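You operate a simulated robot arm through the tools that you are given. There is no shell and no other tool. Be economical: measure what you need, move in short steps, check, and stop when the job is done.

You are at the controls of a simulated two-armed robot. One attempt, no reset.

JOB
Carry the shallow blue tray with both arms and set it on the deck of the trolley.

Only the result counts: the job must be done as asked and must still hold three seconds after the hand-in. Knocking over, shifting, dropping, spilling or breaking anything else fails it.

ROBOT AND FRAMES
Two 7-joint arms with two-finger parallel grippers on one trunk, on a base that drives. Base frame: it is fixed to the floor where the robot stands at the start and does not move with it; the origin is under the middle of the robot, x ahead of it, y to its left, z up; the surface under the hand at the start is at about z = 800. Readings come in mm, rad, newtons and seconds.
The left shoulder is at the start at [50, 209, 1196], the right one opposite. With the tool pointing down near the work surface each hand reaches from about 100 to 900 mm from the robot's upright axis, wherever it stands, measured 20 degrees to its own side. Places, roughly: deck of the trolley [2700, 2000, 300]; shallow blue tray (24x17x4 cm) [500, -100, 800]. Payload 4.4 kg a hand.
The tool frame of a hand sits at the grasp point between the pads (the TCP): z along the fingers, y along the line on which they close. The tips reach 23 mm beyond it. Largest opening 94 mm; finger width 38, thickness 10; the body of the gripper, 54 by 96 mm, starts 39 mm behind the TCP.
Orientation is told as [roll, pitch, yaw] about the base's x, y, z axes, in that order, counted from this pose: with the fingers straight down and closing along the base's y, the tool's x points along the base's -x, its y along +y and its z along -z.

CONTROLS
- The arms move only by the tool servo_tool. It takes "left_targets", "right_targets" or both (then of equal length, played together; a hand with none holds still); each is a list of rows, each an object of numbers (a shift or turn left out is 0, a gripper value left out holds the last): "tx", "ty", "tz": the shift along the tool's x, y, z in mm; "wx", "wy", "wz": the turn, a rotation vector about the tool's x, y, z in rad. In form: [{"tx": .., "ty": .., "tz": .., "wx": .., "wy": .., "wz": ..}, ...]. A call has 1 to 20 rows; each row is the pose to reach, as a shift and turn from the pose commanded when the call began, along the tool's axes at that moment. "left_grip" and "right_grip" are, for a hand that has rows, the opening, from 0 (shut) to 1 (fully open), set as the call begins (left out, the last holds). Rows are played at 5 a second. More than 50 mm and 0.15 rad between two rows, or a gripper value outside its range, and nothing of the call is played. A pose out of reach is approached as far as the arm can. The call stops where the force on the tool passes 40 N (or 10 N more than at its start, if that is more) or the arm is blocked; 0.2 s more then pass. The fingers move at their own pace (about 108 mm/s each) and stop on an object; they squeeze with about 28 N. The grip force told is the motor's: it shows also when the fingers shut on nothing. Time passes only in rows, and 0.2 s behind the last, so rows that repeat a pose let the fingers close. It gives the time, the measured TCP pose, the force on the tool (base axes), the opening and the grip force at its end, in the units of the frame above (readings bear some noise), with the torque about the TCP (base axes, N m) and any sound that the robot's microphone picked up.
- Cameras (640 x 400 px; columns grow to the right, rows downward): "scene" is now at [140.8, -28.1, 1354.8]; the picture's right is [-0.36, -0.93, 0.00], its down [-0.65, 0.25, -0.71] and it looks along [0.67, -0.26, -0.70] (base axes); focal length 276 px, centre (320, 200). "left" rides on the left gripper at [87, -16, -74] in its tool frame; the picture's right is [0.18, 0.98, 0.00], its down [-0.58, 0.11, -0.81] and it looks along [-0.79, 0.15, 0.59] (tool axes); focal length 243 px, centre (320, 200). "right" rides on the right gripper at [86, 16, -75] in its tool frame; the picture's right is [-0.18, 0.98, 0.00], its down [-0.58, -0.11, -0.81] and it looks along [-0.79, -0.15, 0.59] (tool axes); focal length 243 px, centre (320, 200). There is no depth. A picture from a camera that has moved, and an enlarged one, comes with that camera's place and axes in the base frame and with its lens.
- camera(camera): a new picture of that camera. It takes no simulated time.
- raise_lower(by): slides the trunk up (or, below 0, down) by that many mm; the arms and the scene camera ride with it, the base frame stays. It gives what a move gives, with no picture.
- base_move(legs): drives the robot by 1 to 6 legs, each [ahead, left, turn to the left] in mm, mm and rad, along the robot's own axes; the way and the turn of a leg run together, so that a leg with both is an arc; at most 1500 mm and 3.142 rad a leg. The arms and the cameras ride along, it lands a little off, and it stops where it bumps. It gives what a move gives.
- aim_head(pan, tilt): turns the head with the scene camera to pan (to the left, within 1.396 rad either way) and tilt (down, from -0.506 to 1.204), counted from straight ahead of the robot. It gives what a move gives.
- inspect(camera, box): a new picture of the part [left, top, right, bottom] of that camera's present view, enlarged. It takes no simulated time.
- sign_off(): hands the job in; it is judged then, once.

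Work in short steps. Places have to be worked out from the pictures, the camera data and where the tool is seen: move nearer, look again, correct. Check each grasp and each placing, and mend what went wrong. You have 120 turns and 108 pictures in all, those below and enlarged ones among them. Open the grippers and draw the arms clear of the work before you hand the job in, unless the task says otherwise; then end with one line.

The tools are called after "Emit:" by a JSON object that holds its "name" and its "arguments". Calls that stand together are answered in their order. servo_tool: Moves the arms, as the interface text tells. Its arguments: {"type":"object","properties":{"left_targets":{"type":"array","items":{"type":"object","properties":{"tx":{"type":"number"},"ty":{"type":"number"},"tz":{"type":"number"},"wx":{"type":"number"},"wy":{"type":"number"},"wz":{"type":"number"}}}},"left_grip":{"type":"number"},"right_targets":{"type":"array","items":{"type":"object","properties":{"tx":{"type":"number"},"ty":{"type":"number"},"tz":{"type":"number"},"wx":{"type":"number"},"wy":{"type":"number"},"wz":{"type":"number"}}}},"right_grip":{"type":"number"}},"required":[]} The other tools are called the same way: raise_lower (by) slides the trunk up or down; base_move (legs) drives the base; aim_head (pan, tilt) turns the head that bears the scene camera; camera (camera) takes a picture; inspect (camera, box) takes an enlarged picture of a part of a camera's view; sign_off () hands the job in.

At the start:

```text
t: 0.0
left_position: [563.1, 66.8, 1073.4]
left_tool_rot: [0.0, 0.0, 0.0]
left_force: [0.0, 0.3, -0.5]
left_ft_torque: [0.01, 0.03, 0.01]
left_finger_gap: 93.8
left_grasp_force: 0.0
right_position: [469.4, -394.0, 1106.3]
right_tool_rot: [0.0, -0.001, 0.001]
right_force: [0.0, -0.6, 0.3]
right_ft_torque: [-0.02, -0.02, -0.02]
right_finger_gap: 94.0
right_grasp_force: 0.1
trunk travel left (down, up): [-275.0, 288.0]
robot x, y, heading: [4.4, -1.3, 0.003]
head pan, tilt: [-0.368, 0.775]
```

scene: 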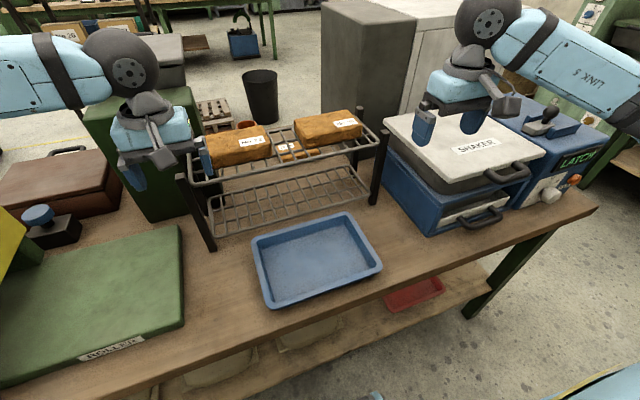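
right: 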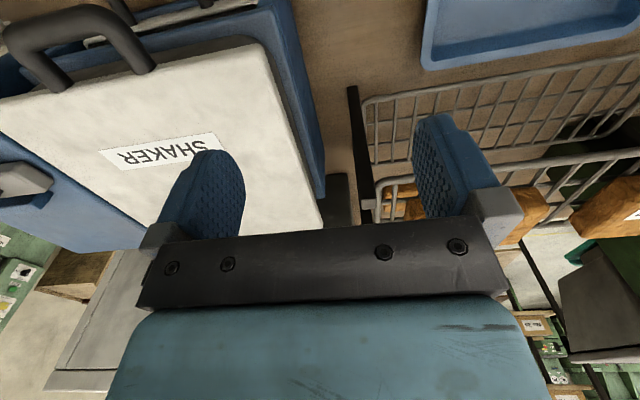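
left: 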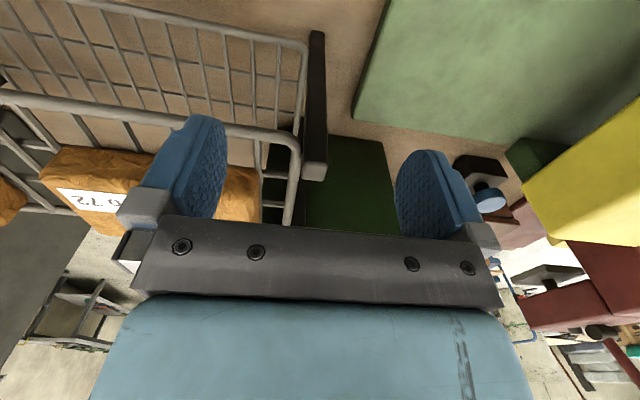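

The tray's rim corners project to about x 395–566, y −270…−26, so its centre is near [481, −148] with its long side along y. I'll bring both open hands above its two short sides.

Emit:
{"name": "servo_tool", "arguments": {"left_targets": [{"tx": 40, "ty": -20}, {"tx": 82, "ty": -40}, {"tx": 82, "ty": -80, "tz": 20}, {"tx": 82, "ty": -94, "tz": 60}, {"tx": 82, "ty": -94, "tz": 100}, {"tx": 82, "ty": -94, "tz": 140}], "right_targets": [{"ty": 40}, {"ty": 80}, {"ty": 125, "tx": -12}, {"ty": 125, "tx": -12, "tz": 45}, {"ty": 125, "tx": -12, "tz": 90}, {"ty": 125, "tx": -12, "tz": 135}], "left_grip": 0.6, "right_grip": 0.6}}

Emit:
{"name": "camera", "arguments": {"camera": "scene"}}

Emit:
{"name": "camera", "arguments": {"camera": "left"}}

Emit:
{"name": "camera", "arguments": {"camera": "right"}}

```text
t: 1.4
left_position: [484.4, -28.6, 934.1]
left_tool_rot: [-0.002, -0.002, 0.0]
left_force: [0.0, 0.4, -0.8]
left_ft_torque: [0.02, -0.03, 0.02]
left_finger_gap: 56.4
left_grasp_force: 0.0
right_position: [479.7, -268.9, 970.9]
right_tool_rot: [0.0, 0.001, 0.0]
right_force: [0.1, 0.2, -0.3]
right_ft_torque: [0.05, -0.02, 0.0]
right_finger_gap: 56.5
right_grasp_force: 0.1
trunk travel left (down, up): [-275.0, 288.0]
robot x, y, heading: [-0.5, 0.7, 0.001]
head pan, tilt: [-0.368, 0.775]
```

```text
104 pictures are left
camera scene: at [141.3, -28.7, 1354.8], right [-0.36, -0.93, 0.0], down [-0.65, 0.25, -0.71], along [0.67, -0.26, -0.7], focal length 276 px, centre (320, 200)
```

scene: 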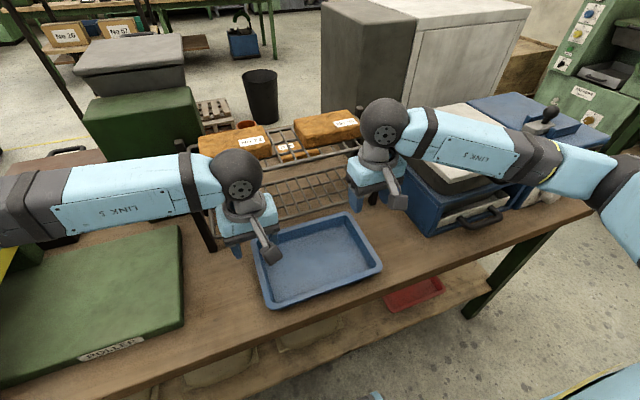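

```text
103 pictures are left
camera left: at [396.9, -45.6, 1007.9], right [-0.18, 0.98, 0.0], down [0.58, 0.11, 0.81], along [0.79, 0.15, -0.59], focal length 243 px, centre (320, 200)
```

left: 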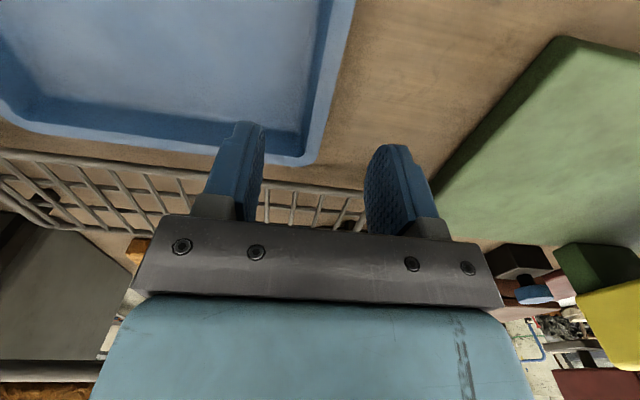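

```text
102 pictures are left
camera right: at [392.4, -252.8, 1045.6], right [0.18, 0.98, 0.0], down [0.58, -0.11, 0.81], along [0.79, -0.15, -0.59], focal length 243 px, centre (320, 200)
```

right: 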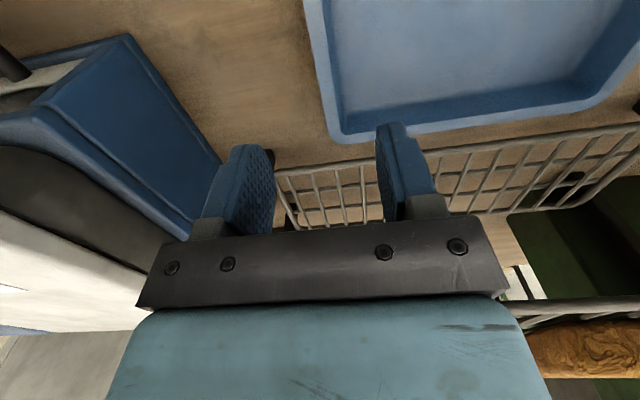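

Both wrist views agree: the outer rim edges are at y ≈ −26 and −271, with the tray's x centre near 481. I'll lower both hands so the fingers straddle the rims, with tips staying above the tray floor.

Emit:
{"name": "servo_tool", "arguments": {"left_targets": [{"ty": -4, "tz": 30}, {"ty": -4, "tz": 60}, {"ty": -4, "tz": 80}, {"ty": -4, "tz": 92}, {"ty": -4, "tz": 92}], "right_targets": [{"ty": 4, "tz": 45}, {"ty": 4, "tz": 85}, {"ty": 4, "tz": 115}, {"ty": 4, "tz": 129}, {"ty": 4, "tz": 129}]}}

Emit:
{"name": "camera", "arguments": {"camera": "scene"}}

Emit:
{"name": "camera", "arguments": {"camera": "left"}}

Emit:
{"name": "camera", "arguments": {"camera": "right"}}

```text
t: 2.6
left_position: [482.7, -30.8, 842.7]
left_tool_rot: [0.001, -0.002, 0.0]
left_force: [0.8, 0.3, 0.1]
left_ft_torque: [-0.02, -0.04, -0.03]
left_finger_gap: 56.4
left_grasp_force: 0.0
right_position: [480.5, -265.5, 841.8]
right_tool_rot: [-0.002, -0.001, -0.001]
right_force: [0.4, -0.5, -0.2]
right_ft_torque: [0.02, 0.03, 0.0]
right_finger_gap: 56.4
right_grasp_force: 0.2
trunk travel left (down, up): [-275.0, 288.0]
robot x, y, heading: [1.3, 2.3, 0.0]
head pan, tilt: [-0.368, 0.775]
```

```text
101 pictures are left
camera scene: at [140.8, -28.1, 1354.8], right [-0.36, -0.93, 0.0], down [-0.65, 0.25, -0.71], along [0.67, -0.26, -0.7], focal length 276 px, centre (320, 200)
```

scene: 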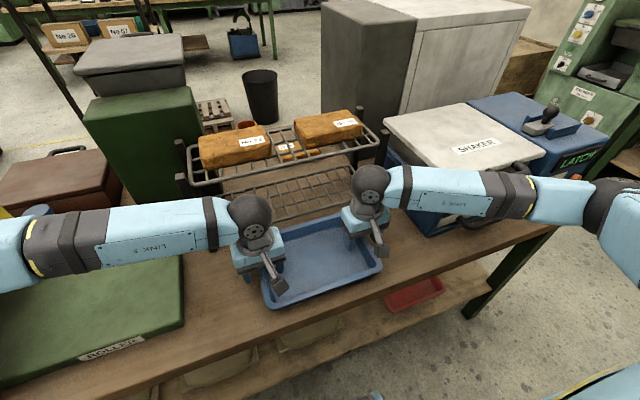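

```text
100 pictures are left
camera left: at [395.1, -47.2, 917.0], right [-0.18, 0.98, 0.0], down [0.58, 0.11, 0.81], along [0.79, 0.15, -0.59], focal length 243 px, centre (320, 200)
```

left: 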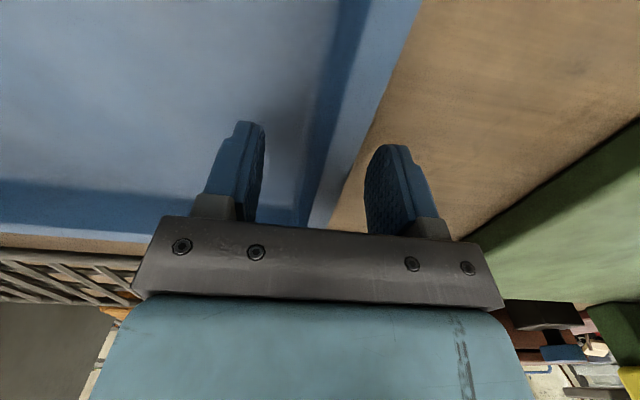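

```text
99 pictures are left
camera right: at [394.1, -248.6, 916.8], right [0.18, 0.98, 0.0], down [0.58, -0.11, 0.81], along [0.79, -0.15, -0.59], focal length 243 px, centre (320, 200)
```

right: 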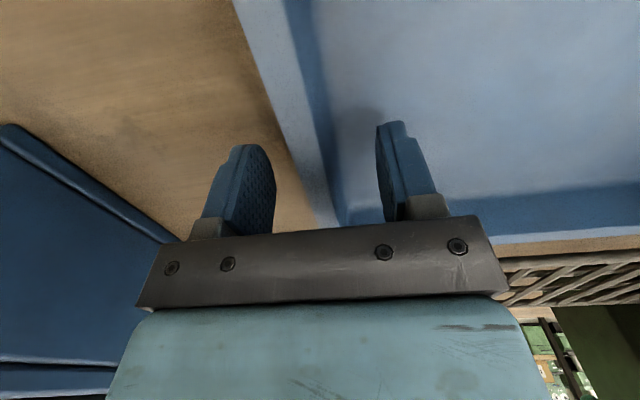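

Rims sit between the fingers on both sides; the left rim is about 5 mm further out than the hand's centre. I'll shift the left hand, go 7 mm lower, then close both.

Emit:
{"name": "servo_tool", "arguments": {"left_targets": [{"ty": 5, "tz": 4}, {"ty": 5, "tz": 8}, {"ty": 5, "tz": 8}], "right_targets": [{"ty": 1, "tz": 4}, {"ty": 1, "tz": 7}, {"ty": 1, "tz": 7}]}}

Emit:
{"name": "servo_tool", "arguments": {"left_targets": [{}, {}, {}, {}, {}], "right_targets": [{}, {}, {}, {}, {}], "left_grip": 0, "right_grip": 0}}

Emit:
{"name": "camera", "arguments": {"camera": "left"}}

Emit:
{"name": "camera", "arguments": {"camera": "right"}}

```text
t: 3.4
left_position: [481.9, -25.3, 833.9]
left_tool_rot: [0.0, -0.001, 0.001]
left_force: [0.0, -0.2, -0.8]
left_ft_torque: [0.0, -0.03, 0.0]
left_finger_gap: 56.5
left_grasp_force: 0.0
right_position: [482.0, -263.2, 836.9]
right_tool_rot: [-0.001, -0.001, 0.001]
right_force: [-0.2, 0.2, -0.6]
right_ft_torque: [-0.02, 0.02, 0.0]
right_finger_gap: 56.7
right_grasp_force: 0.0
trunk travel left (down, up): [-275.0, 288.0]
robot x, y, heading: [-0.6, 3.6, -0.003]
head pan, tilt: [-0.368, 0.775]
```

```text
t: 4.4
left_position: [483.0, -28.7, 835.1]
left_tool_rot: [-0.009, -0.003, -0.001]
left_force: [-1.4, -0.8, -0.7]
left_ft_torque: [-0.87, -0.24, 0.31]
left_finger_gap: 6.9
left_grasp_force: 27.8
right_position: [481.6, -260.7, 836.4]
right_tool_rot: [0.006, 0.0, 0.002]
right_force: [0.6, 0.2, -0.2]
right_ft_torque: [0.79, 0.28, -0.55]
right_finger_gap: 6.7
right_grasp_force: 27.8
trunk travel left (down, up): [-275.0, 288.0]
robot x, y, heading: [0.5, -0.8, -0.005]
head pan, tilt: [-0.368, 0.775]
stopped in row 5 (left hand): the force on the tool passed its limit at 41 N (the readings are from after the stop); the commanded pose is now the measured one
```

```text
98 pictures are left
camera left: at [395.1, -44.4, 909.5], right [-0.18, 0.98, -0.01], down [0.58, 0.11, 0.81], along [0.79, 0.14, -0.59], focal length 243 px, centre (320, 200)
```

left: 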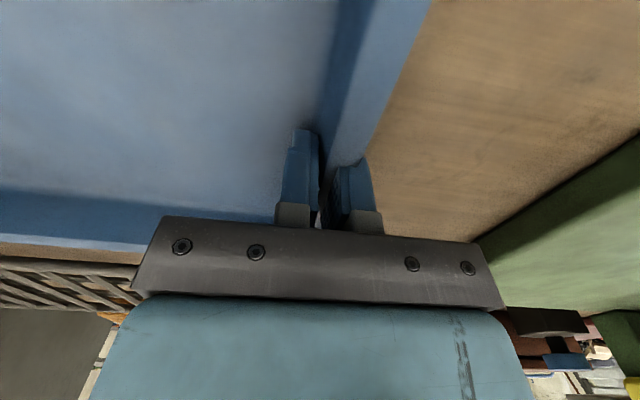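

```text
97 pictures are left
camera right: at [393.6, -245.2, 911.0], right [0.18, 0.98, 0.01], down [0.58, -0.11, 0.81], along [0.79, -0.14, -0.59], focal length 243 px, centre (320, 200)
```

right: 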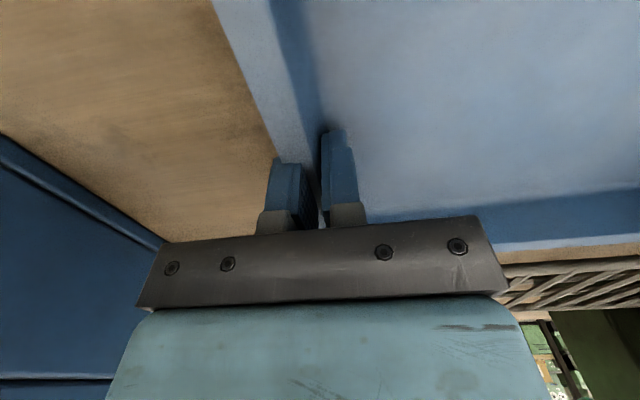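

Both rims are gripped (about 7 mm gap, 28 N each, forces relaxed). I'll lift with the trunk, which keeps the hands' relative pose, and check.

Emit:
{"name": "raise_lower", "arguments": {"by": 30}}

Emit:
{"name": "raise_lower", "arguments": {"by": 70}}

Emit:
{"name": "camera", "arguments": {"camera": "scene"}}

```text
t: 5.2
left_position: [482.6, -27.0, 865.9]
left_tool_rot: [-0.005, -0.001, -0.002]
left_force: [0.1, -0.6, 0.0]
left_ft_torque: [0.0, -0.03, 0.0]
left_finger_gap: 0.1
left_grasp_force: 27.2
right_position: [481.3, -260.7, 866.5]
right_tool_rot: [0.006, 0.001, 0.003]
right_force: [0.1, -0.3, 0.3]
right_ft_torque: [0.02, 0.0, 0.02]
right_finger_gap: 0.3
right_grasp_force: 28.3
trunk travel left (down, up): [-305.0, 258.0]
robot x, y, heading: [0.1, -3.1, 0.001]
head pan, tilt: [-0.368, 0.775]
```

```text
t: 6.3
left_position: [481.4, -29.2, 933.9]
left_tool_rot: [-0.006, -0.001, -0.002]
left_force: [1.1, 0.6, -0.7]
left_ft_torque: [0.04, -0.01, -0.02]
left_finger_gap: 0.0
left_grasp_force: 28.1
right_position: [480.7, -261.6, 935.8]
right_tool_rot: [0.005, 0.0, 0.003]
right_force: [0.7, 0.0, 0.3]
right_ft_torque: [0.0, -0.06, -0.01]
right_finger_gap: 0.0
right_grasp_force: 28.1
trunk travel left (down, up): [-375.0, 188.0]
robot x, y, heading: [1.8, 0.8, -0.0]
head pan, tilt: [-0.368, 0.775]
```

```text
96 pictures are left
camera scene: at [141.1, -28.2, 1454.7], right [-0.36, -0.93, 0.0], down [-0.65, 0.25, -0.71], along [0.67, -0.26, -0.7], focal length 276 px, centre (320, 200)
```

scene: 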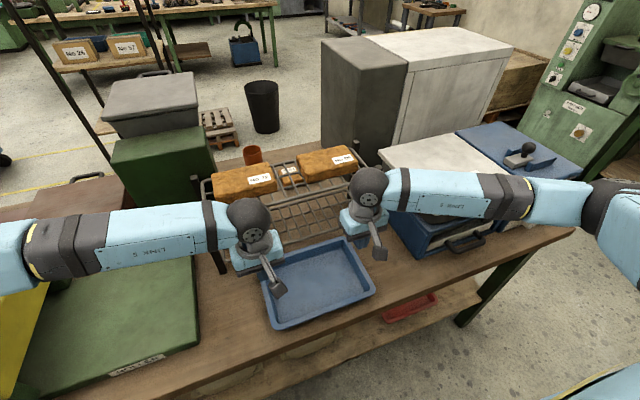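

The tray slipped out: both fingers shut to 0 and it still rests on the table. I'll look closely at the wall shape.

Emit:
{"name": "inspect", "arguments": {"camera": "scene", "box": [240, 220, 400, 340]}}

Emit:
{"name": "camera", "arguments": {"camera": "left"}}

Emit:
{"name": "camera", "arguments": {"camera": "right"}}

```text
3.33 times, centred on (320, 280) of scene
camera zoom: at [141.1, -28.2, 1454.7], right [-0.36, -0.93, 0.0], down [-0.65, 0.25, -0.71], along [0.67, -0.26, -0.7], focal length 919 px, centre (320, -67)
```

zoom: 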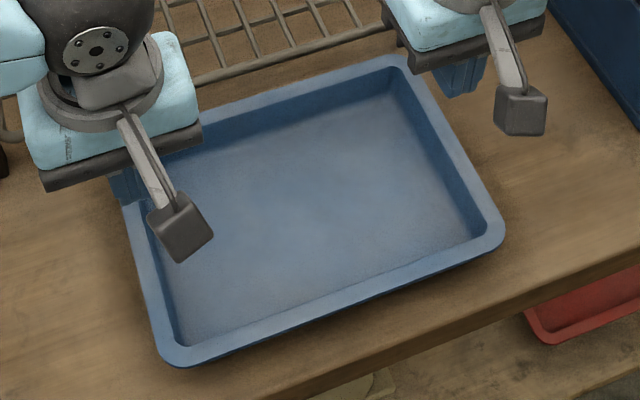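

```text
94 pictures are left
camera left: at [395.2, -44.3, 1009.3], right [-0.18, 0.98, -0.01], down [0.58, 0.11, 0.81], along [0.79, 0.14, -0.59], focal length 243 px, centre (320, 200)
```

left: 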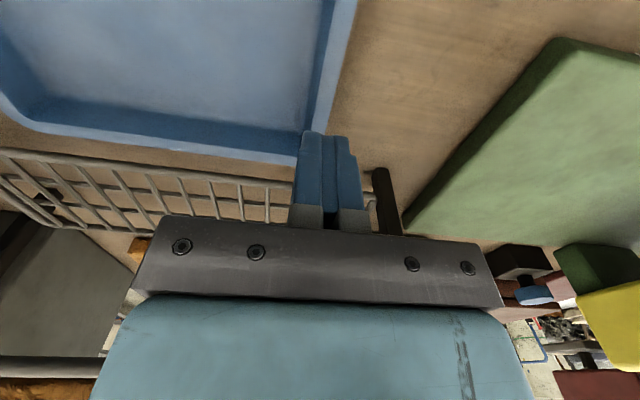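

```text
93 pictures are left
camera right: at [393.6, -245.4, 1011.0], right [0.18, 0.98, 0.01], down [0.58, -0.11, 0.81], along [0.79, -0.14, -0.59], focal length 243 px, centre (320, 200)
```

right: 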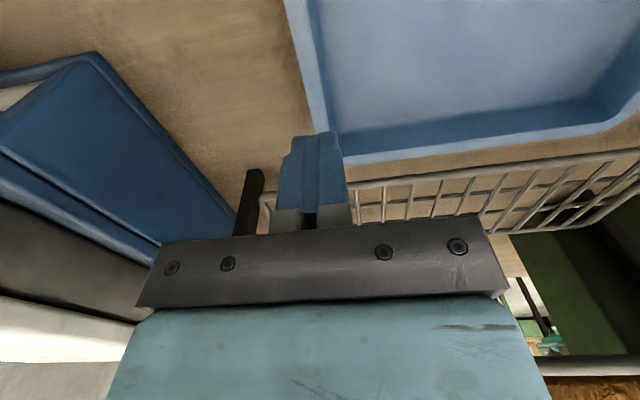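

The rim shows a wide lip and probably a flared wall, and a torque of 0.87 N·m under the squeeze fits an outward-leaning wall gripped by vertical fingers. I'll back the left hand toward the robot to see the tray's front wall profile.

Emit:
{"name": "servo_tool", "arguments": {"left_targets": [{"tx": 45}, {"tx": 90}, {"tx": 130, "tz": 30}, {"tx": 160, "tz": 50}, {"tx": 160, "tz": 50}]}}

Emit:
{"name": "camera", "arguments": {"camera": "left"}}

Emit:
{"name": "inspect", "arguments": {"camera": "left", "box": [80, 80, 480, 240]}}

```text
t: 7.5
left_position: [322.7, -29.1, 886.8]
left_tool_rot: [-0.006, -0.002, -0.004]
left_force: [-0.1, 0.2, 0.7]
left_ft_torque: [0.0, 0.03, 0.01]
left_finger_gap: 0.1
left_grasp_force: 27.8
right_position: [481.1, -260.6, 935.6]
right_tool_rot: [0.006, -0.001, 0.004]
right_force: [0.7, 0.4, -0.4]
right_ft_torque: [0.0, 0.03, 0.02]
right_finger_gap: 0.0
right_grasp_force: 28.0
trunk travel left (down, up): [-375.0, 188.0]
robot x, y, heading: [6.4, -3.4, -0.001]
head pan, tilt: [-0.368, 0.775]
```

```text
92 pictures are left
camera left: at [234.0, -45.7, 961.4], right [-0.18, 0.98, -0.01], down [0.58, 0.11, 0.81], along [0.79, 0.14, -0.59], focal length 243 px, centre (320, 200)
```

left: 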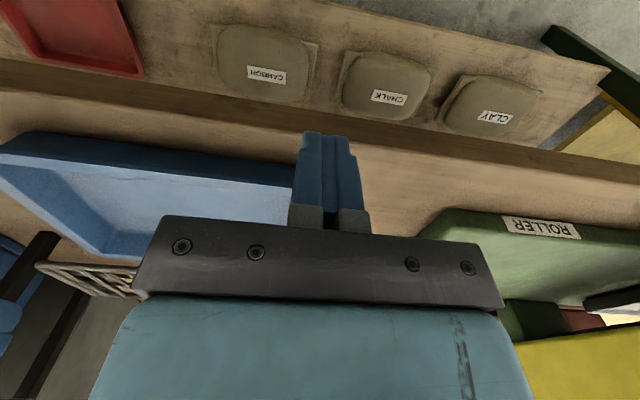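

```text
1.60 times, centred on (280, 160) of left
camera zoom: at [234.0, -45.7, 961.4], right [-0.18, 0.98, -0.01], down [0.58, 0.11, 0.81], along [0.79, 0.14, -0.59], focal length 388 px, centre (384, 264)
```

zoom: 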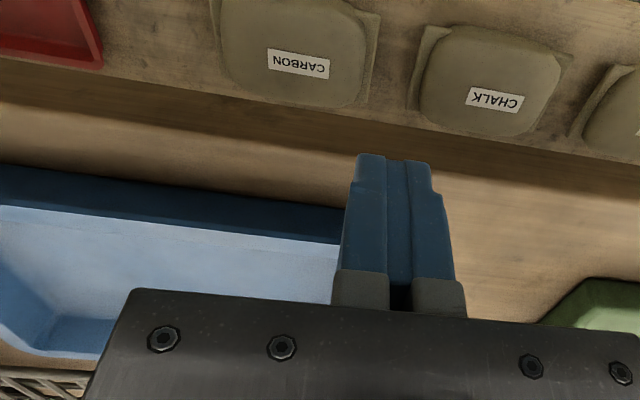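

The fingers hide the corner; I'll shift the hand 70 mm left and look again.

Emit:
{"name": "servo_tool", "arguments": {"left_targets": [{"ty": 40}, {"ty": 75}, {"ty": 75}]}}

Emit:
{"name": "inspect", "arguments": {"camera": "left", "box": [60, 60, 380, 260]}}

```text
t: 8.3
left_position: [321.6, 44.0, 883.9]
left_tool_rot: [-0.007, -0.004, -0.002]
left_force: [0.4, -0.4, -0.7]
left_ft_torque: [0.02, -0.03, 0.01]
left_finger_gap: 0.0
left_grasp_force: 27.7
right_position: [480.3, -261.3, 936.2]
right_tool_rot: [0.007, 0.0, 0.003]
right_force: [0.0, -0.4, -0.8]
right_ft_torque: [-0.02, -0.01, 0.01]
right_finger_gap: 0.0
right_grasp_force: 27.5
trunk travel left (down, up): [-375.0, 188.0]
robot x, y, heading: [1.4, 1.3, 0.004]
head pan, tilt: [-0.368, 0.775]
```

```text
2.00 times, centred on (220, 160) of left
camera zoom: at [234.6, 29.4, 958.9], right [-0.18, 0.98, -0.01], down [0.58, 0.11, 0.81], along [0.79, 0.14, -0.59], focal length 485 px, centre (520, 280)
```

zoom: 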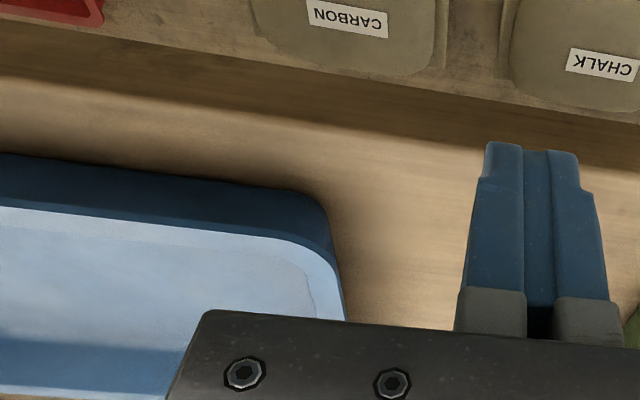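

The tray's wall flares out, roughly 20°. I'll tilt both hands ~0.35 rad so the fingers lie parallel to the walls (bodies outward) with a smaller opening, hovering above the rims.

Emit:
{"name": "servo_tool", "arguments": {"left_targets": [{"tx": -10, "ty": -10, "tz": -45}, {"tx": -50, "ty": -25, "tz": -50, "wx": 0.05}, {"tx": -90, "ty": -40, "tz": -50, "wx": 0.15}, {"tx": -130, "ty": -58, "tz": -50, "wx": 0.25}, {"tx": -159, "ty": -70, "tz": -50, "wx": 0.35}, {"tx": -159, "ty": -70, "tz": -50, "wx": 0.35}], "right_targets": [{}, {"wx": -0.05}, {"wx": -0.15}, {"wx": -0.25}, {"wx": -0.35}, {"wx": -0.35}], "left_grip": 0.38, "right_grip": 0.38}}

Emit:
{"name": "camera", "arguments": {"camera": "left"}}

Emit:
{"name": "camera", "arguments": {"camera": "right"}}

```text
t: 9.7
left_position: [483.9, -23.8, 936.1]
left_tool_rot: [-0.355, 0.0, -0.002]
left_force: [0.0, 0.2, 0.6]
left_ft_torque: [-0.02, -0.01, 0.0]
left_finger_gap: 35.9
left_grasp_force: 0.1
right_position: [480.4, -260.9, 936.2]
right_tool_rot: [0.358, -0.001, 0.005]
right_force: [-0.2, 0.3, -0.2]
right_ft_torque: [-0.03, 0.03, 0.01]
right_finger_gap: 35.6
right_grasp_force: 0.0
trunk travel left (down, up): [-375.0, 188.0]
robot x, y, heading: [2.5, 2.4, 0.005]
head pan, tilt: [-0.368, 0.775]
```

```text
89 pictures are left
camera left: at [396.2, -14.0, 1011.1], right [-0.18, 0.92, -0.34], down [0.58, 0.38, 0.72], along [0.79, -0.07, -0.6], focal length 243 px, centre (320, 200)
```

left: 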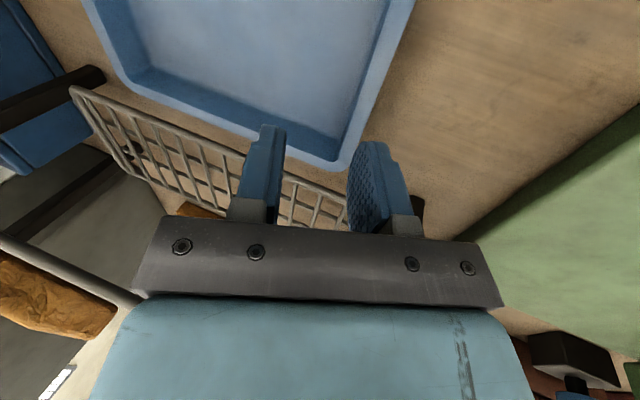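

```text
88 pictures are left
camera right: at [393.7, -271.6, 1012.2], right [0.18, 0.92, 0.34], down [0.58, -0.38, 0.72], along [0.79, 0.07, -0.61], focal length 243 px, centre (320, 200)
```

right: 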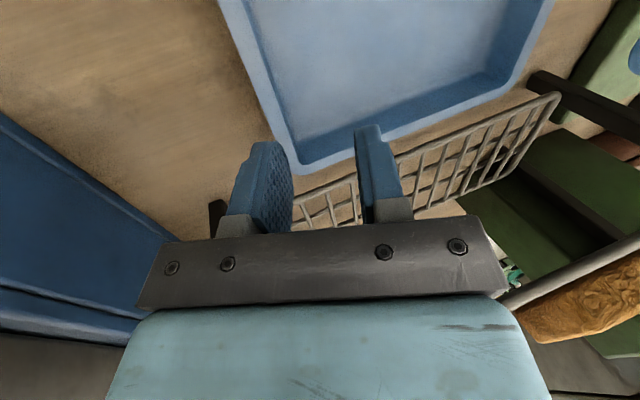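

The rim's outer edges are at y ≈ −19 and −270, unmoved. I'll descend vertically with the tilted hands to TCP z ≈ 842.

Emit:
{"name": "servo_tool", "arguments": {"left_targets": [{"ty": 15, "tz": 40}, {"ty": 26, "tz": 66}, {"ty": 31, "tz": 80}, {"ty": 33.6, "tz": 87.8}, {"ty": 33.6, "tz": 87.8}], "right_targets": [{"ty": -18, "tz": 39}, {"ty": -30, "tz": 65}, {"ty": -35.7, "tz": 78.5}, {"ty": -38.5, "tz": 86}, {"ty": -38.5, "tz": 86}]}}

Emit:
{"name": "camera", "arguments": {"camera": "left"}}

Emit:
{"name": "camera", "arguments": {"camera": "right"}}

```text
t: 10.9
left_position: [481.8, -23.7, 841.2]
left_tool_rot: [-0.356, -0.002, -0.001]
left_force: [0.0, 0.5, -0.4]
left_ft_torque: [-0.01, 0.04, 0.0]
left_finger_gap: 35.9
left_grasp_force: 0.0
right_position: [481.6, -267.0, 842.1]
right_tool_rot: [0.355, 0.0, 0.004]
right_force: [0.0, 0.5, 0.3]
right_ft_torque: [0.01, 0.01, 0.01]
right_finger_gap: 35.7
right_grasp_force: 0.0
trunk travel left (down, up): [-375.0, 188.0]
robot x, y, heading: [-0.3, 0.7, -0.0]
head pan, tilt: [-0.368, 0.775]
```

```text
87 pictures are left
camera left: at [394.6, -12.2, 916.1], right [-0.18, 0.92, -0.34], down [0.58, 0.38, 0.72], along [0.79, -0.07, -0.6], focal length 243 px, centre (320, 200)
```

left: 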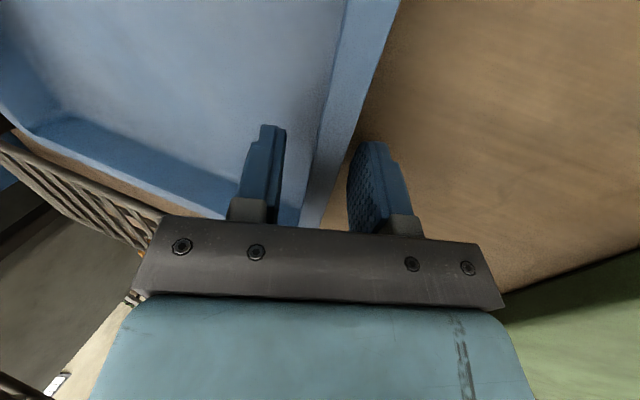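

```text
86 pictures are left
camera right: at [394.5, -278.4, 917.6], right [0.18, 0.92, 0.34], down [0.58, -0.38, 0.72], along [0.79, 0.07, -0.61], focal length 243 px, centre (320, 200)
```

right: 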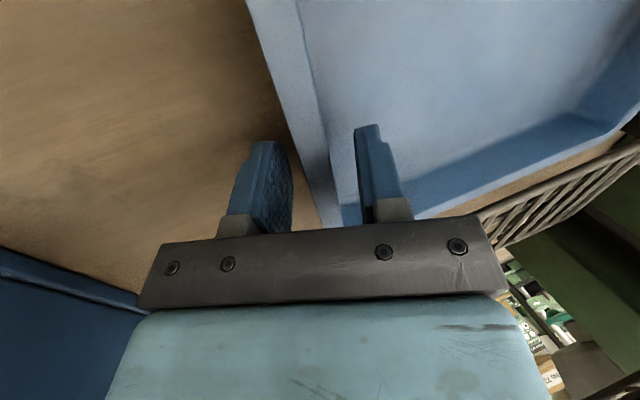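

Rims lie between the tilted fingers and the view along the fingers shows the walls nearly edge-on. Closing both.

Emit:
{"name": "servo_tool", "arguments": {"left_targets": [{}, {}, {}, {}, {}], "right_targets": [{}, {}, {}, {}, {}], "left_grip": 0, "right_grip": 0}}

Emit:
{"name": "camera", "arguments": {"camera": "left"}}

Emit:
{"name": "camera", "arguments": {"camera": "right"}}

```text
t: 12.1
left_position: [482.6, -24.1, 841.2]
left_tool_rot: [-0.359, -0.002, -0.002]
left_force: [0.2, -23.9, -0.3]
left_ft_torque: [0.33, 0.17, 0.79]
left_finger_gap: 9.9
left_grasp_force: 27.6
right_position: [481.9, -267.7, 842.4]
right_tool_rot: [0.358, -0.002, 0.004]
right_force: [0.4, 25.0, 3.3]
right_ft_torque: [-0.23, 0.14, -0.79]
right_finger_gap: 9.4
right_grasp_force: 27.4
trunk travel left (down, up): [-375.0, 188.0]
robot x, y, heading: [-3.3, -3.1, 0.001]
head pan, tilt: [-0.368, 0.775]
```

```text
85 pictures are left
camera left: at [394.3, -12.9, 916.9], right [-0.18, 0.92, -0.35], down [0.58, 0.38, 0.72], along [0.79, -0.07, -0.6], focal length 243 px, centre (320, 200)
```

left: 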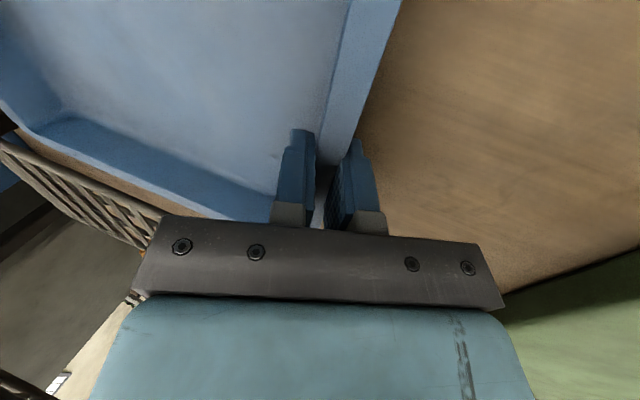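

```text
84 pictures are left
camera right: at [394.4, -277.5, 918.2], right [0.18, 0.92, 0.34], down [0.58, -0.38, 0.72], along [0.79, 0.07, -0.61], focal length 243 px, centre (320, 200)
```

right: 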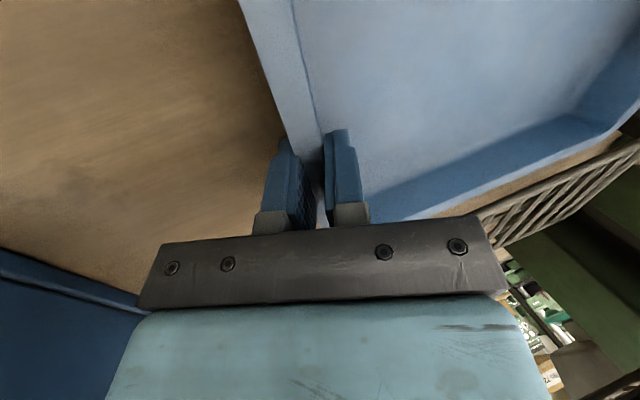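

Gripped with ~10 mm gap, but the hands pull outward with ~24 N. I'll ease both hands inward 3 mm to relax that before lifting.

Emit:
{"name": "servo_tool", "arguments": {"left_targets": [{"ty": -1.4, "tz": 0.5}, {"ty": -2.8, "tz": 1}, {"ty": -2.8, "tz": 1}, {"ty": -2.8, "tz": 1}], "right_targets": [{"ty": 1.4, "tz": 0.5}, {"ty": 2.8, "tz": 1}, {"ty": 2.8, "tz": 1}, {"ty": 2.8, "tz": 1}]}}

```text
t: 13.1
left_position: [482.0, -25.0, 841.7]
left_tool_rot: [-0.354, -0.004, -0.001]
left_force: [-7.3, 15.8, 12.5]
left_ft_torque: [0.72, 0.16, -0.59]
left_finger_gap: 9.3
left_grasp_force: 28.5
right_position: [481.1, -266.2, 842.0]
right_tool_rot: [0.351, -0.001, 0.0]
right_force: [4.8, -12.9, 0.4]
right_ft_torque: [-0.71, 0.48, -0.6]
right_finger_gap: 9.0
right_grasp_force: 28.0
trunk travel left (down, up): [-375.0, 188.0]
robot x, y, heading: [0.1, 0.2, -0.0]
head pan, tilt: [-0.368, 0.775]
```

Now it's slightly over-compressed (≈±14 N); neutral is about 1 mm back out. I'll do that, then check.

Emit:
{"name": "servo_tool", "arguments": {"left_targets": [{"ty": 1.0, "tz": -0.4}, {"ty": 1.0, "tz": -0.4}, {"ty": 1.0, "tz": -0.4}], "right_targets": [{"ty": -1.0, "tz": -0.4}, {"ty": -1.0, "tz": -0.4}, {"ty": -1.0, "tz": -0.4}]}}

Emit:
{"name": "raise_lower", "arguments": {"by": 6}}

Emit:
{"name": "raise_lower", "arguments": {"by": 12}}

Emit:
{"name": "camera", "arguments": {"camera": "scene"}}

```text
t: 13.9
left_position: [482.2, -25.0, 839.9]
left_tool_rot: [-0.356, -0.003, -0.003]
left_force: [-2.8, 13.5, 7.1]
left_ft_torque: [0.7, -0.34, -0.42]
left_finger_gap: 9.5
left_grasp_force: 27.9
right_position: [481.8, -266.4, 843.0]
right_tool_rot: [0.355, -0.003, 0.004]
right_force: [4.0, -16.4, 1.2]
right_ft_torque: [-0.78, -0.03, -0.72]
right_finger_gap: 9.4
right_grasp_force: 27.9
trunk travel left (down, up): [-375.0, 188.0]
robot x, y, heading: [-0.3, 0.4, 0.0]
head pan, tilt: [-0.368, 0.775]
```

```text
t: 14.4
left_position: [481.4, -23.9, 846.6]
left_tool_rot: [-0.353, 0.0, 0.0]
left_force: [-1.4, 17.0, -1.1]
left_ft_torque: [0.82, 0.01, 0.22]
left_finger_gap: 9.2
left_grasp_force: 27.8
right_position: [481.5, -266.0, 848.2]
right_tool_rot: [0.357, 0.0, 0.005]
right_force: [1.2, -17.0, -0.5]
right_ft_torque: [-0.77, -0.01, -0.65]
right_finger_gap: 9.3
right_grasp_force: 27.6
trunk travel left (down, up): [-381.0, 182.0]
robot x, y, heading: [4.8, -1.8, -0.005]
head pan, tilt: [-0.368, 0.775]
```

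```text
t: 15.0
left_position: [483.0, -23.8, 858.3]
left_tool_rot: [-0.355, -0.002, -0.002]
left_force: [-1.3, 18.4, -0.7]
left_ft_torque: [0.83, 0.2, 0.22]
left_finger_gap: 9.6
left_grasp_force: 27.3
right_position: [482.0, -266.6, 860.3]
right_tool_rot: [0.355, 0.0, 0.004]
right_force: [2.1, -19.6, -1.7]
right_ft_torque: [-0.85, -0.17, -0.72]
right_finger_gap: 9.3
right_grasp_force: 27.3
trunk travel left (down, up): [-393.0, 170.0]
robot x, y, heading: [-1.9, 1.1, 0.003]
head pan, tilt: [-0.368, 0.775]
```

```text
83 pictures are left
camera scene: at [141.4, -28.2, 1472.7], right [-0.36, -0.93, 0.0], down [-0.65, 0.25, -0.71], along [0.67, -0.26, -0.7], focal length 276 px, centre (320, 200)
```

scene: 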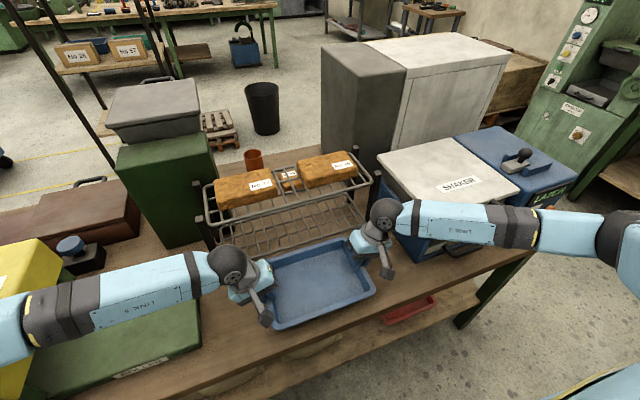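

Gaps hold at ~9.4 mm and the tray seems to be lifting. I'll raise further and verify in the wrist views.

Emit:
{"name": "raise_lower", "arguments": {"by": 50}}

Emit:
{"name": "camera", "arguments": {"camera": "scene"}}

Emit:
{"name": "camera", "arguments": {"camera": "left"}}

```text
t: 15.9
left_position: [482.3, -24.3, 907.4]
left_tool_rot: [-0.354, -0.001, -0.003]
left_force: [-1.0, 22.9, -1.2]
left_ft_torque: [0.89, -0.01, 0.2]
left_finger_gap: 9.3
left_grasp_force: 27.9
right_position: [481.9, -266.9, 910.9]
right_tool_rot: [0.354, -0.001, 0.003]
right_force: [1.4, -24.1, -0.9]
right_ft_torque: [-0.87, -0.02, -0.62]
right_finger_gap: 9.3
right_grasp_force: 27.6
trunk travel left (down, up): [-443.0, 120.0]
robot x, y, heading: [-0.9, -4.3, -0.007]
head pan, tilt: [-0.368, 0.775]
```

```text
82 pictures are left
camera scene: at [141.3, -28.2, 1522.7], right [-0.36, -0.93, 0.0], down [-0.65, 0.25, -0.71], along [0.67, -0.26, -0.7], focal length 276 px, centre (320, 200)
```

scene: 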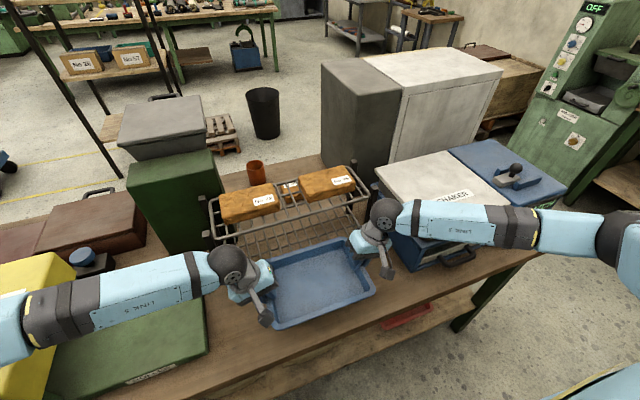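

```text
81 pictures are left
camera left: at [394.9, -13.6, 984.1], right [-0.18, 0.92, -0.34], down [0.58, 0.38, 0.72], along [0.79, -0.07, -0.6], focal length 243 px, centre (320, 200)
```

left: 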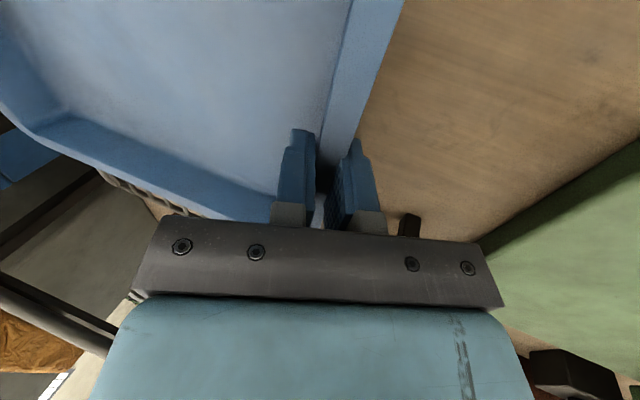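

The tray is clear of the table and moving with the hands. The inward squeeze is creeping to 23 N, so I'll relax it by under 1 mm each before driving.

Emit:
{"name": "servo_tool", "arguments": {"left_targets": [{"ty": 0.7, "tz": -0.26}, {"ty": 0.7, "tz": -0.26}], "right_targets": [{"ty": -0.7, "tz": -0.26}, {"ty": -0.7, "tz": -0.26}]}}

Emit:
{"name": "aim_head", "arguments": {"pan": 0.75, "tilt": 0.45}}

Emit:
{"name": "camera", "arguments": {"camera": "scene"}}

```text
t: 16.5
left_position: [482.8, -24.3, 909.1]
left_tool_rot: [-0.358, -0.002, -0.002]
left_force: [-0.9, 15.4, -1.1]
left_ft_torque: [0.79, -0.05, 0.4]
left_finger_gap: 9.4
left_grasp_force: 27.9
right_position: [480.8, -266.5, 910.2]
right_tool_rot: [0.357, 0.0, 0.004]
right_force: [1.1, -15.6, -1.0]
right_ft_torque: [-0.77, 0.01, -0.78]
right_finger_gap: 9.4
right_grasp_force: 28.2
trunk travel left (down, up): [-443.0, 120.0]
robot x, y, heading: [3.3, 0.4, -0.004]
head pan, tilt: [-0.368, 0.775]
```

```text
t: 17.9
left_position: [481.8, -24.0, 908.9]
left_tool_rot: [-0.357, -0.002, -0.001]
left_force: [-1.2, 6.3, -1.3]
left_ft_torque: [0.68, 0.05, 0.46]
left_finger_gap: 9.3
left_grasp_force: 28.1
right_position: [482.2, -265.6, 909.8]
right_tool_rot: [0.357, 0.0, 0.005]
right_force: [1.2, -6.0, -0.2]
right_ft_torque: [-0.63, -0.02, -0.79]
right_finger_gap: 9.1
right_grasp_force: 28.0
trunk travel left (down, up): [-443.0, 120.0]
robot x, y, heading: [0.6, 1.9, 0.001]
head pan, tilt: [0.75, 0.45]
```

```text
80 pictures are left
camera scene: at [132.0, 64.0, 1551.2], right [0.68, -0.73, 0.0], down [-0.32, -0.3, -0.9], along [0.66, 0.61, -0.44], focal length 276 px, centre (320, 200)
```

scene: 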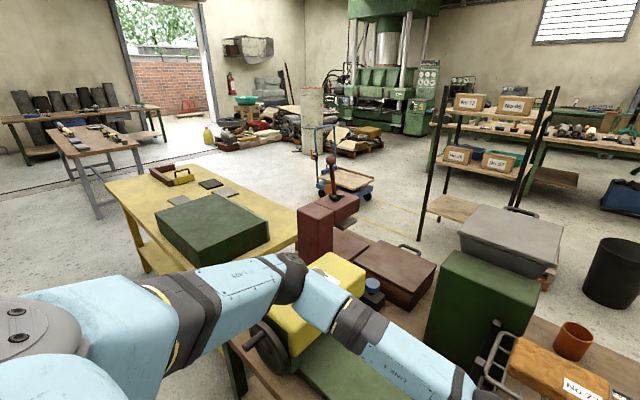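

Grip stable (forces ±6 N). The trolley is visible beyond the yellow table at about [2670, 1890]. I'll look further left and behind-ish for a clear driving corridor.

Emit:
{"name": "aim_head", "arguments": {"pan": 1.39, "tilt": 0.6}}

Emit:
{"name": "camera", "arguments": {"camera": "scene"}}

Emit:
{"name": "aim_head", "arguments": {"pan": -1.39, "tilt": 0.6}}

Emit:
{"name": "camera", "arguments": {"camera": "scene"}}

```text
t: 18.9
left_position: [482.7, -23.6, 909.8]
left_tool_rot: [-0.357, -0.002, -0.002]
left_force: [-1.4, -0.1, -1.2]
left_ft_torque: [0.61, 0.03, 0.54]
left_finger_gap: 9.6
left_grasp_force: 28.0
right_position: [480.5, -266.7, 909.4]
right_tool_rot: [0.357, -0.001, 0.002]
right_force: [1.4, -1.0, -1.2]
right_ft_torque: [-0.58, -0.01, -0.79]
right_finger_gap: 9.4
right_grasp_force: 28.1
trunk travel left (down, up): [-443.0, 120.0]
robot x, y, heading: [-0.7, -4.2, 0.002]
head pan, tilt: [1.389, 0.6]
```

```text
79 pictures are left
camera scene: at [80.8, 88.3, 1537.7], right [0.98, -0.18, 0.0], down [-0.1, -0.56, -0.83], along [0.15, 0.81, -0.56], focal length 276 px, centre (320, 200)
```

scene: 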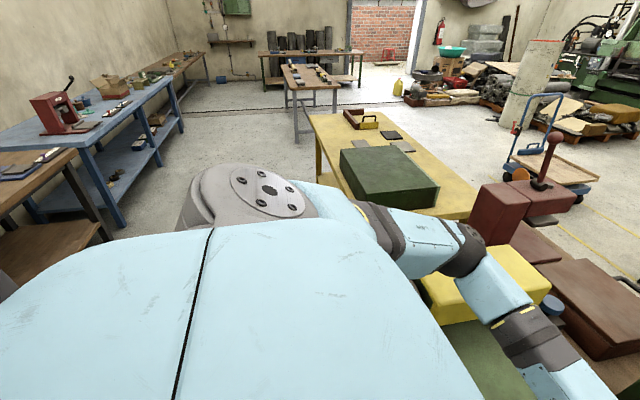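

```text
t: 21.4
left_position: [481.9, -24.6, 909.3]
left_tool_rot: [-0.357, -0.002, -0.001]
left_force: [-0.9, -7.3, -0.9]
left_ft_torque: [0.5, 0.03, 0.64]
left_finger_gap: 9.6
left_grasp_force: 28.1
right_position: [481.9, -267.9, 910.7]
right_tool_rot: [0.357, 0.0, 0.003]
right_force: [1.2, 7.2, -0.6]
right_ft_torque: [-0.48, 0.0, -0.84]
right_finger_gap: 9.6
right_grasp_force: 27.6
trunk travel left (down, up): [-443.0, 120.0]
robot x, y, heading: [-1.0, -0.2, 0.001]
head pan, tilt: [-1.389, 0.6]
```

```text
78 pictures are left
camera scene: at [80.7, -85.6, 1537.6], right [-0.98, -0.18, 0.0], down [-0.1, 0.56, -0.83], along [0.15, -0.81, -0.56], focal length 276 px, centre (320, 200)
```

scene: 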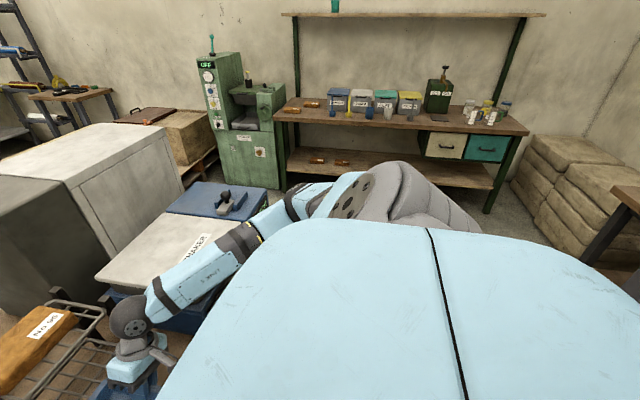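

A corridor exists: back off, strafe left to y≈3100 (between the yellow table and the far wooden table), go forward to x≈1900, then come in from the trolley's west side (its handle is on the +y side). First I'll trim the hands 0.4 mm inward since the force drifted to −7 N.

Emit:
{"name": "servo_tool", "arguments": {"left_targets": [{"ty": -0.4, "tz": 0.15}, {"ty": -0.4, "tz": 0.15}], "right_targets": [{"ty": 0.4, "tz": 0.15}, {"ty": 0.4, "tz": 0.15}]}}

Emit:
{"name": "base_move", "arguments": {"legs": [[-100, 0, 0]]}}

Emit:
{"name": "aim_head", "arguments": {"pan": 0, "tilt": 0.8}}

Emit:
{"name": "camera", "arguments": {"camera": "scene"}}

```text
t: 22.0
left_position: [481.7, -24.1, 907.9]
left_tool_rot: [-0.355, -0.002, -0.002]
left_force: [0.6, -4.2, -0.6]
left_ft_torque: [0.56, -0.1, 0.67]
left_finger_gap: 9.4
left_grasp_force: 27.9
right_position: [482.0, -266.6, 909.9]
right_tool_rot: [0.357, -0.001, 0.004]
right_force: [-0.1, 4.1, -1.3]
right_ft_torque: [-0.5, 0.08, -0.59]
right_finger_gap: 9.3
right_grasp_force: 27.6
trunk travel left (down, up): [-443.0, 120.0]
robot x, y, heading: [-1.5, -0.4, 0.005]
head pan, tilt: [-1.389, 0.6]
```

```text
t: 23.1
left_position: [383.5, -24.4, 908.0]
left_tool_rot: [-0.355, -0.003, 0.001]
left_force: [0.3, -0.1, -1.8]
left_ft_torque: [0.62, -0.03, 0.63]
left_finger_gap: 9.6
left_grasp_force: 27.9
right_position: [382.0, -265.9, 910.2]
right_tool_rot: [0.356, 0.0, 0.004]
right_force: [-0.6, 0.4, -1.0]
right_ft_torque: [-0.6, 0.03, -0.54]
right_finger_gap: 9.0
right_grasp_force: 28.3
trunk travel left (down, up): [-443.0, 120.0]
robot x, y, heading: [-100.9, 0.6, 0.002]
head pan, tilt: [-1.389, 0.6]
```

```text
t: 24.6
left_position: [382.2, -22.9, 909.4]
left_tool_rot: [-0.356, -0.001, -0.001]
left_force: [0.3, -0.4, -1.6]
left_ft_torque: [0.59, 0.05, 0.66]
left_finger_gap: 9.5
left_grasp_force: 27.3
right_position: [382.6, -265.5, 910.1]
right_tool_rot: [0.356, 0.002, 0.003]
right_force: [-0.6, 1.0, -1.5]
right_ft_torque: [-0.53, -0.06, -0.53]
right_finger_gap: 9.0
right_grasp_force: 27.9
trunk travel left (down, up): [-443.0, 120.0]
robot x, y, heading: [-96.1, -3.9, -0.001]
head pan, tilt: [0.0, 0.799]
```

```text
77 pictures are left
camera scene: at [45.8, 1.4, 1520.8], right [0.0, -1.0, 0.0], down [-0.72, 0.0, -0.7], along [0.7, 0.0, -0.72], focal length 276 px, centre (320, 200)
```

scene: 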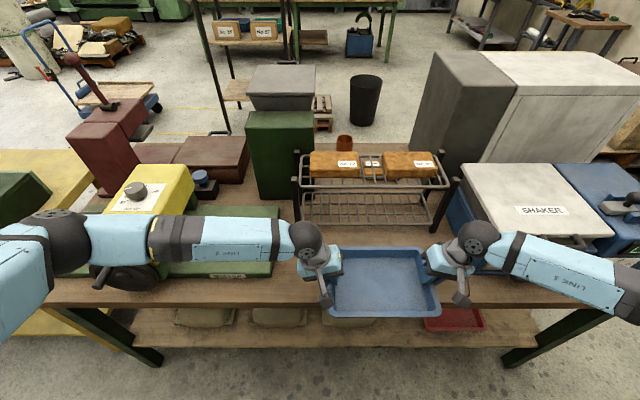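

Tray steady in both hands with forces near zero. Back off the rest of the way, then first strafe left.

Emit:
{"name": "base_move", "arguments": {"legs": [[-370, 0, 0]]}}

Emit:
{"name": "base_move", "arguments": {"legs": [[0, 1000, 0]]}}

Emit:
{"name": "aim_head", "arguments": {"pan": 0.9, "tilt": 0.5}}

Emit:
{"name": "camera", "arguments": {"camera": "scene"}}

```text
t: 27.0
left_position: [12.4, -22.7, 909.4]
left_tool_rot: [-0.357, -0.002, 0.006]
left_force: [0.8, -0.9, -0.4]
left_ft_torque: [0.57, 0.03, 0.66]
left_finger_gap: 9.2
left_grasp_force: 27.8
right_position: [14.9, -264.5, 909.1]
right_tool_rot: [0.357, 0.0, 0.01]
right_force: [-0.5, 1.2, -1.2]
right_ft_torque: [-0.53, -0.05, -0.54]
right_finger_gap: 9.1
right_grasp_force: 28.1
trunk travel left (down, up): [-443.0, 120.0]
robot x, y, heading: [-470.7, -3.0, 0.007]
head pan, tilt: [0.0, 0.799]
```

```text
t: 36.1
left_position: [0.0, 978.9, 908.1]
left_tool_rot: [-0.357, 0.0, 0.018]
left_force: [0.0, 0.7, -1.6]
left_ft_torque: [0.59, -0.05, 0.28]
left_finger_gap: 9.2
left_grasp_force: 27.7
right_position: [4.0, 737.1, 909.4]
right_tool_rot: [0.356, 0.0, 0.021]
right_force: [0.0, -1.0, -1.8]
right_ft_torque: [-0.55, 0.07, -0.39]
right_finger_gap: 8.9
right_grasp_force: 28.3
trunk travel left (down, up): [-443.0, 120.0]
robot x, y, heading: [-481.4, 989.2, 0.017]
head pan, tilt: [0.0, 0.799]
```

```text
t: 37.3
left_position: [0.2, 980.0, 907.7]
left_tool_rot: [-0.357, -0.003, 0.018]
left_force: [0.5, -1.9, -1.3]
left_ft_torque: [0.53, 0.19, 0.46]
left_finger_gap: 9.2
left_grasp_force: 28.6
right_position: [3.3, 735.9, 909.7]
right_tool_rot: [0.357, -0.001, 0.021]
right_force: [-0.2, 0.4, -1.2]
right_ft_torque: [-0.51, -0.21, -0.28]
right_finger_gap: 9.2
right_grasp_force: 27.8
trunk travel left (down, up): [-443.0, 120.0]
robot x, y, heading: [-483.2, 992.2, 0.02]
head pan, tilt: [0.901, 0.499]
```

```text
76 pictures are left
camera scene: at [-362.7, 1069.0, 1546.7], right [0.79, -0.61, 0.0], down [-0.29, -0.38, -0.88], along [0.53, 0.7, -0.48], focal length 276 px, centre (320, 200)
```

scene: 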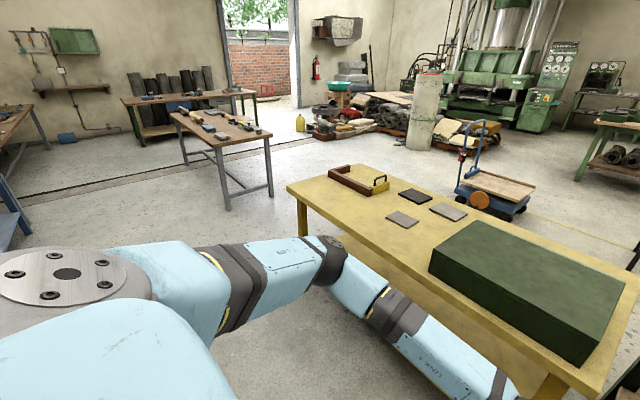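

The corridor is confirmed: yellow table's far edge y≈2440, wooden table's near edge y≈3700. Continue left to y≈3070 and straighten the heading.

Emit:
{"name": "base_move", "arguments": {"legs": [[0, 1040, -0.02], [0, 1040, 0]]}}

Emit:
{"name": "aim_head", "arguments": {"pan": -0.1, "tilt": 0.5}}

Emit:
{"name": "camera", "arguments": {"camera": "scene"}}

```text
t: 55.5
left_position: [17.1, 3017.2, 908.8]
left_tool_rot: [-0.355, -0.002, -0.014]
left_force: [-0.4, 5.2, -0.1]
left_ft_torque: [0.62, -0.01, 0.24]
left_finger_gap: 9.0
left_grasp_force: 28.1
right_position: [14.6, 2774.2, 909.7]
right_tool_rot: [0.355, 0.001, -0.012]
right_force: [-0.3, -5.8, -0.2]
right_ft_torque: [-0.64, 0.01, -0.16]
right_finger_gap: 8.9
right_grasp_force: 27.6
trunk travel left (down, up): [-443.0, 120.0]
robot x, y, heading: [-464.7, 3048.1, -0.013]
head pan, tilt: [0.901, 0.499]
```

```text
t: 56.8
left_position: [17.7, 3016.0, 908.3]
left_tool_rot: [-0.357, -0.001, -0.016]
left_force: [-0.6, -0.3, -1.4]
left_ft_torque: [0.51, 0.06, -0.06]
left_finger_gap: 8.9
left_grasp_force: 28.1
right_position: [15.0, 2775.0, 910.1]
right_tool_rot: [0.356, 0.001, -0.012]
right_force: [0.9, 0.5, -0.4]
right_ft_torque: [-0.5, -0.05, -0.25]
right_finger_gap: 8.9
right_grasp_force: 28.0
trunk travel left (down, up): [-443.0, 120.0]
robot x, y, heading: [-459.6, 3048.9, -0.021]
head pan, tilt: [-0.099, 0.499]
```

```text
75 pictures are left
camera scene: at [-308.1, 3038.0, 1546.7], right [-0.11, -0.99, 0.0], down [-0.48, 0.05, -0.88], along [0.87, -0.1, -0.48], focal length 276 px, centre (320, 200)
```

scene: 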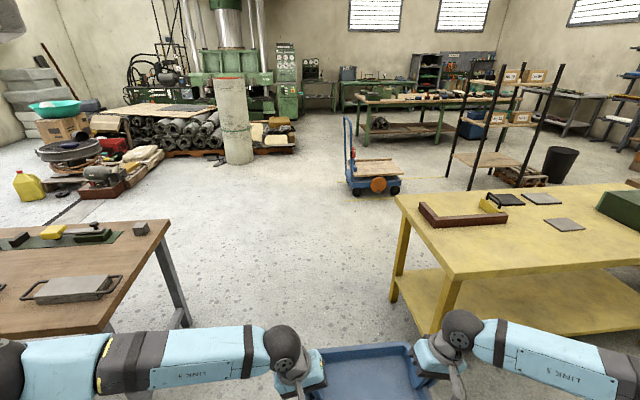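

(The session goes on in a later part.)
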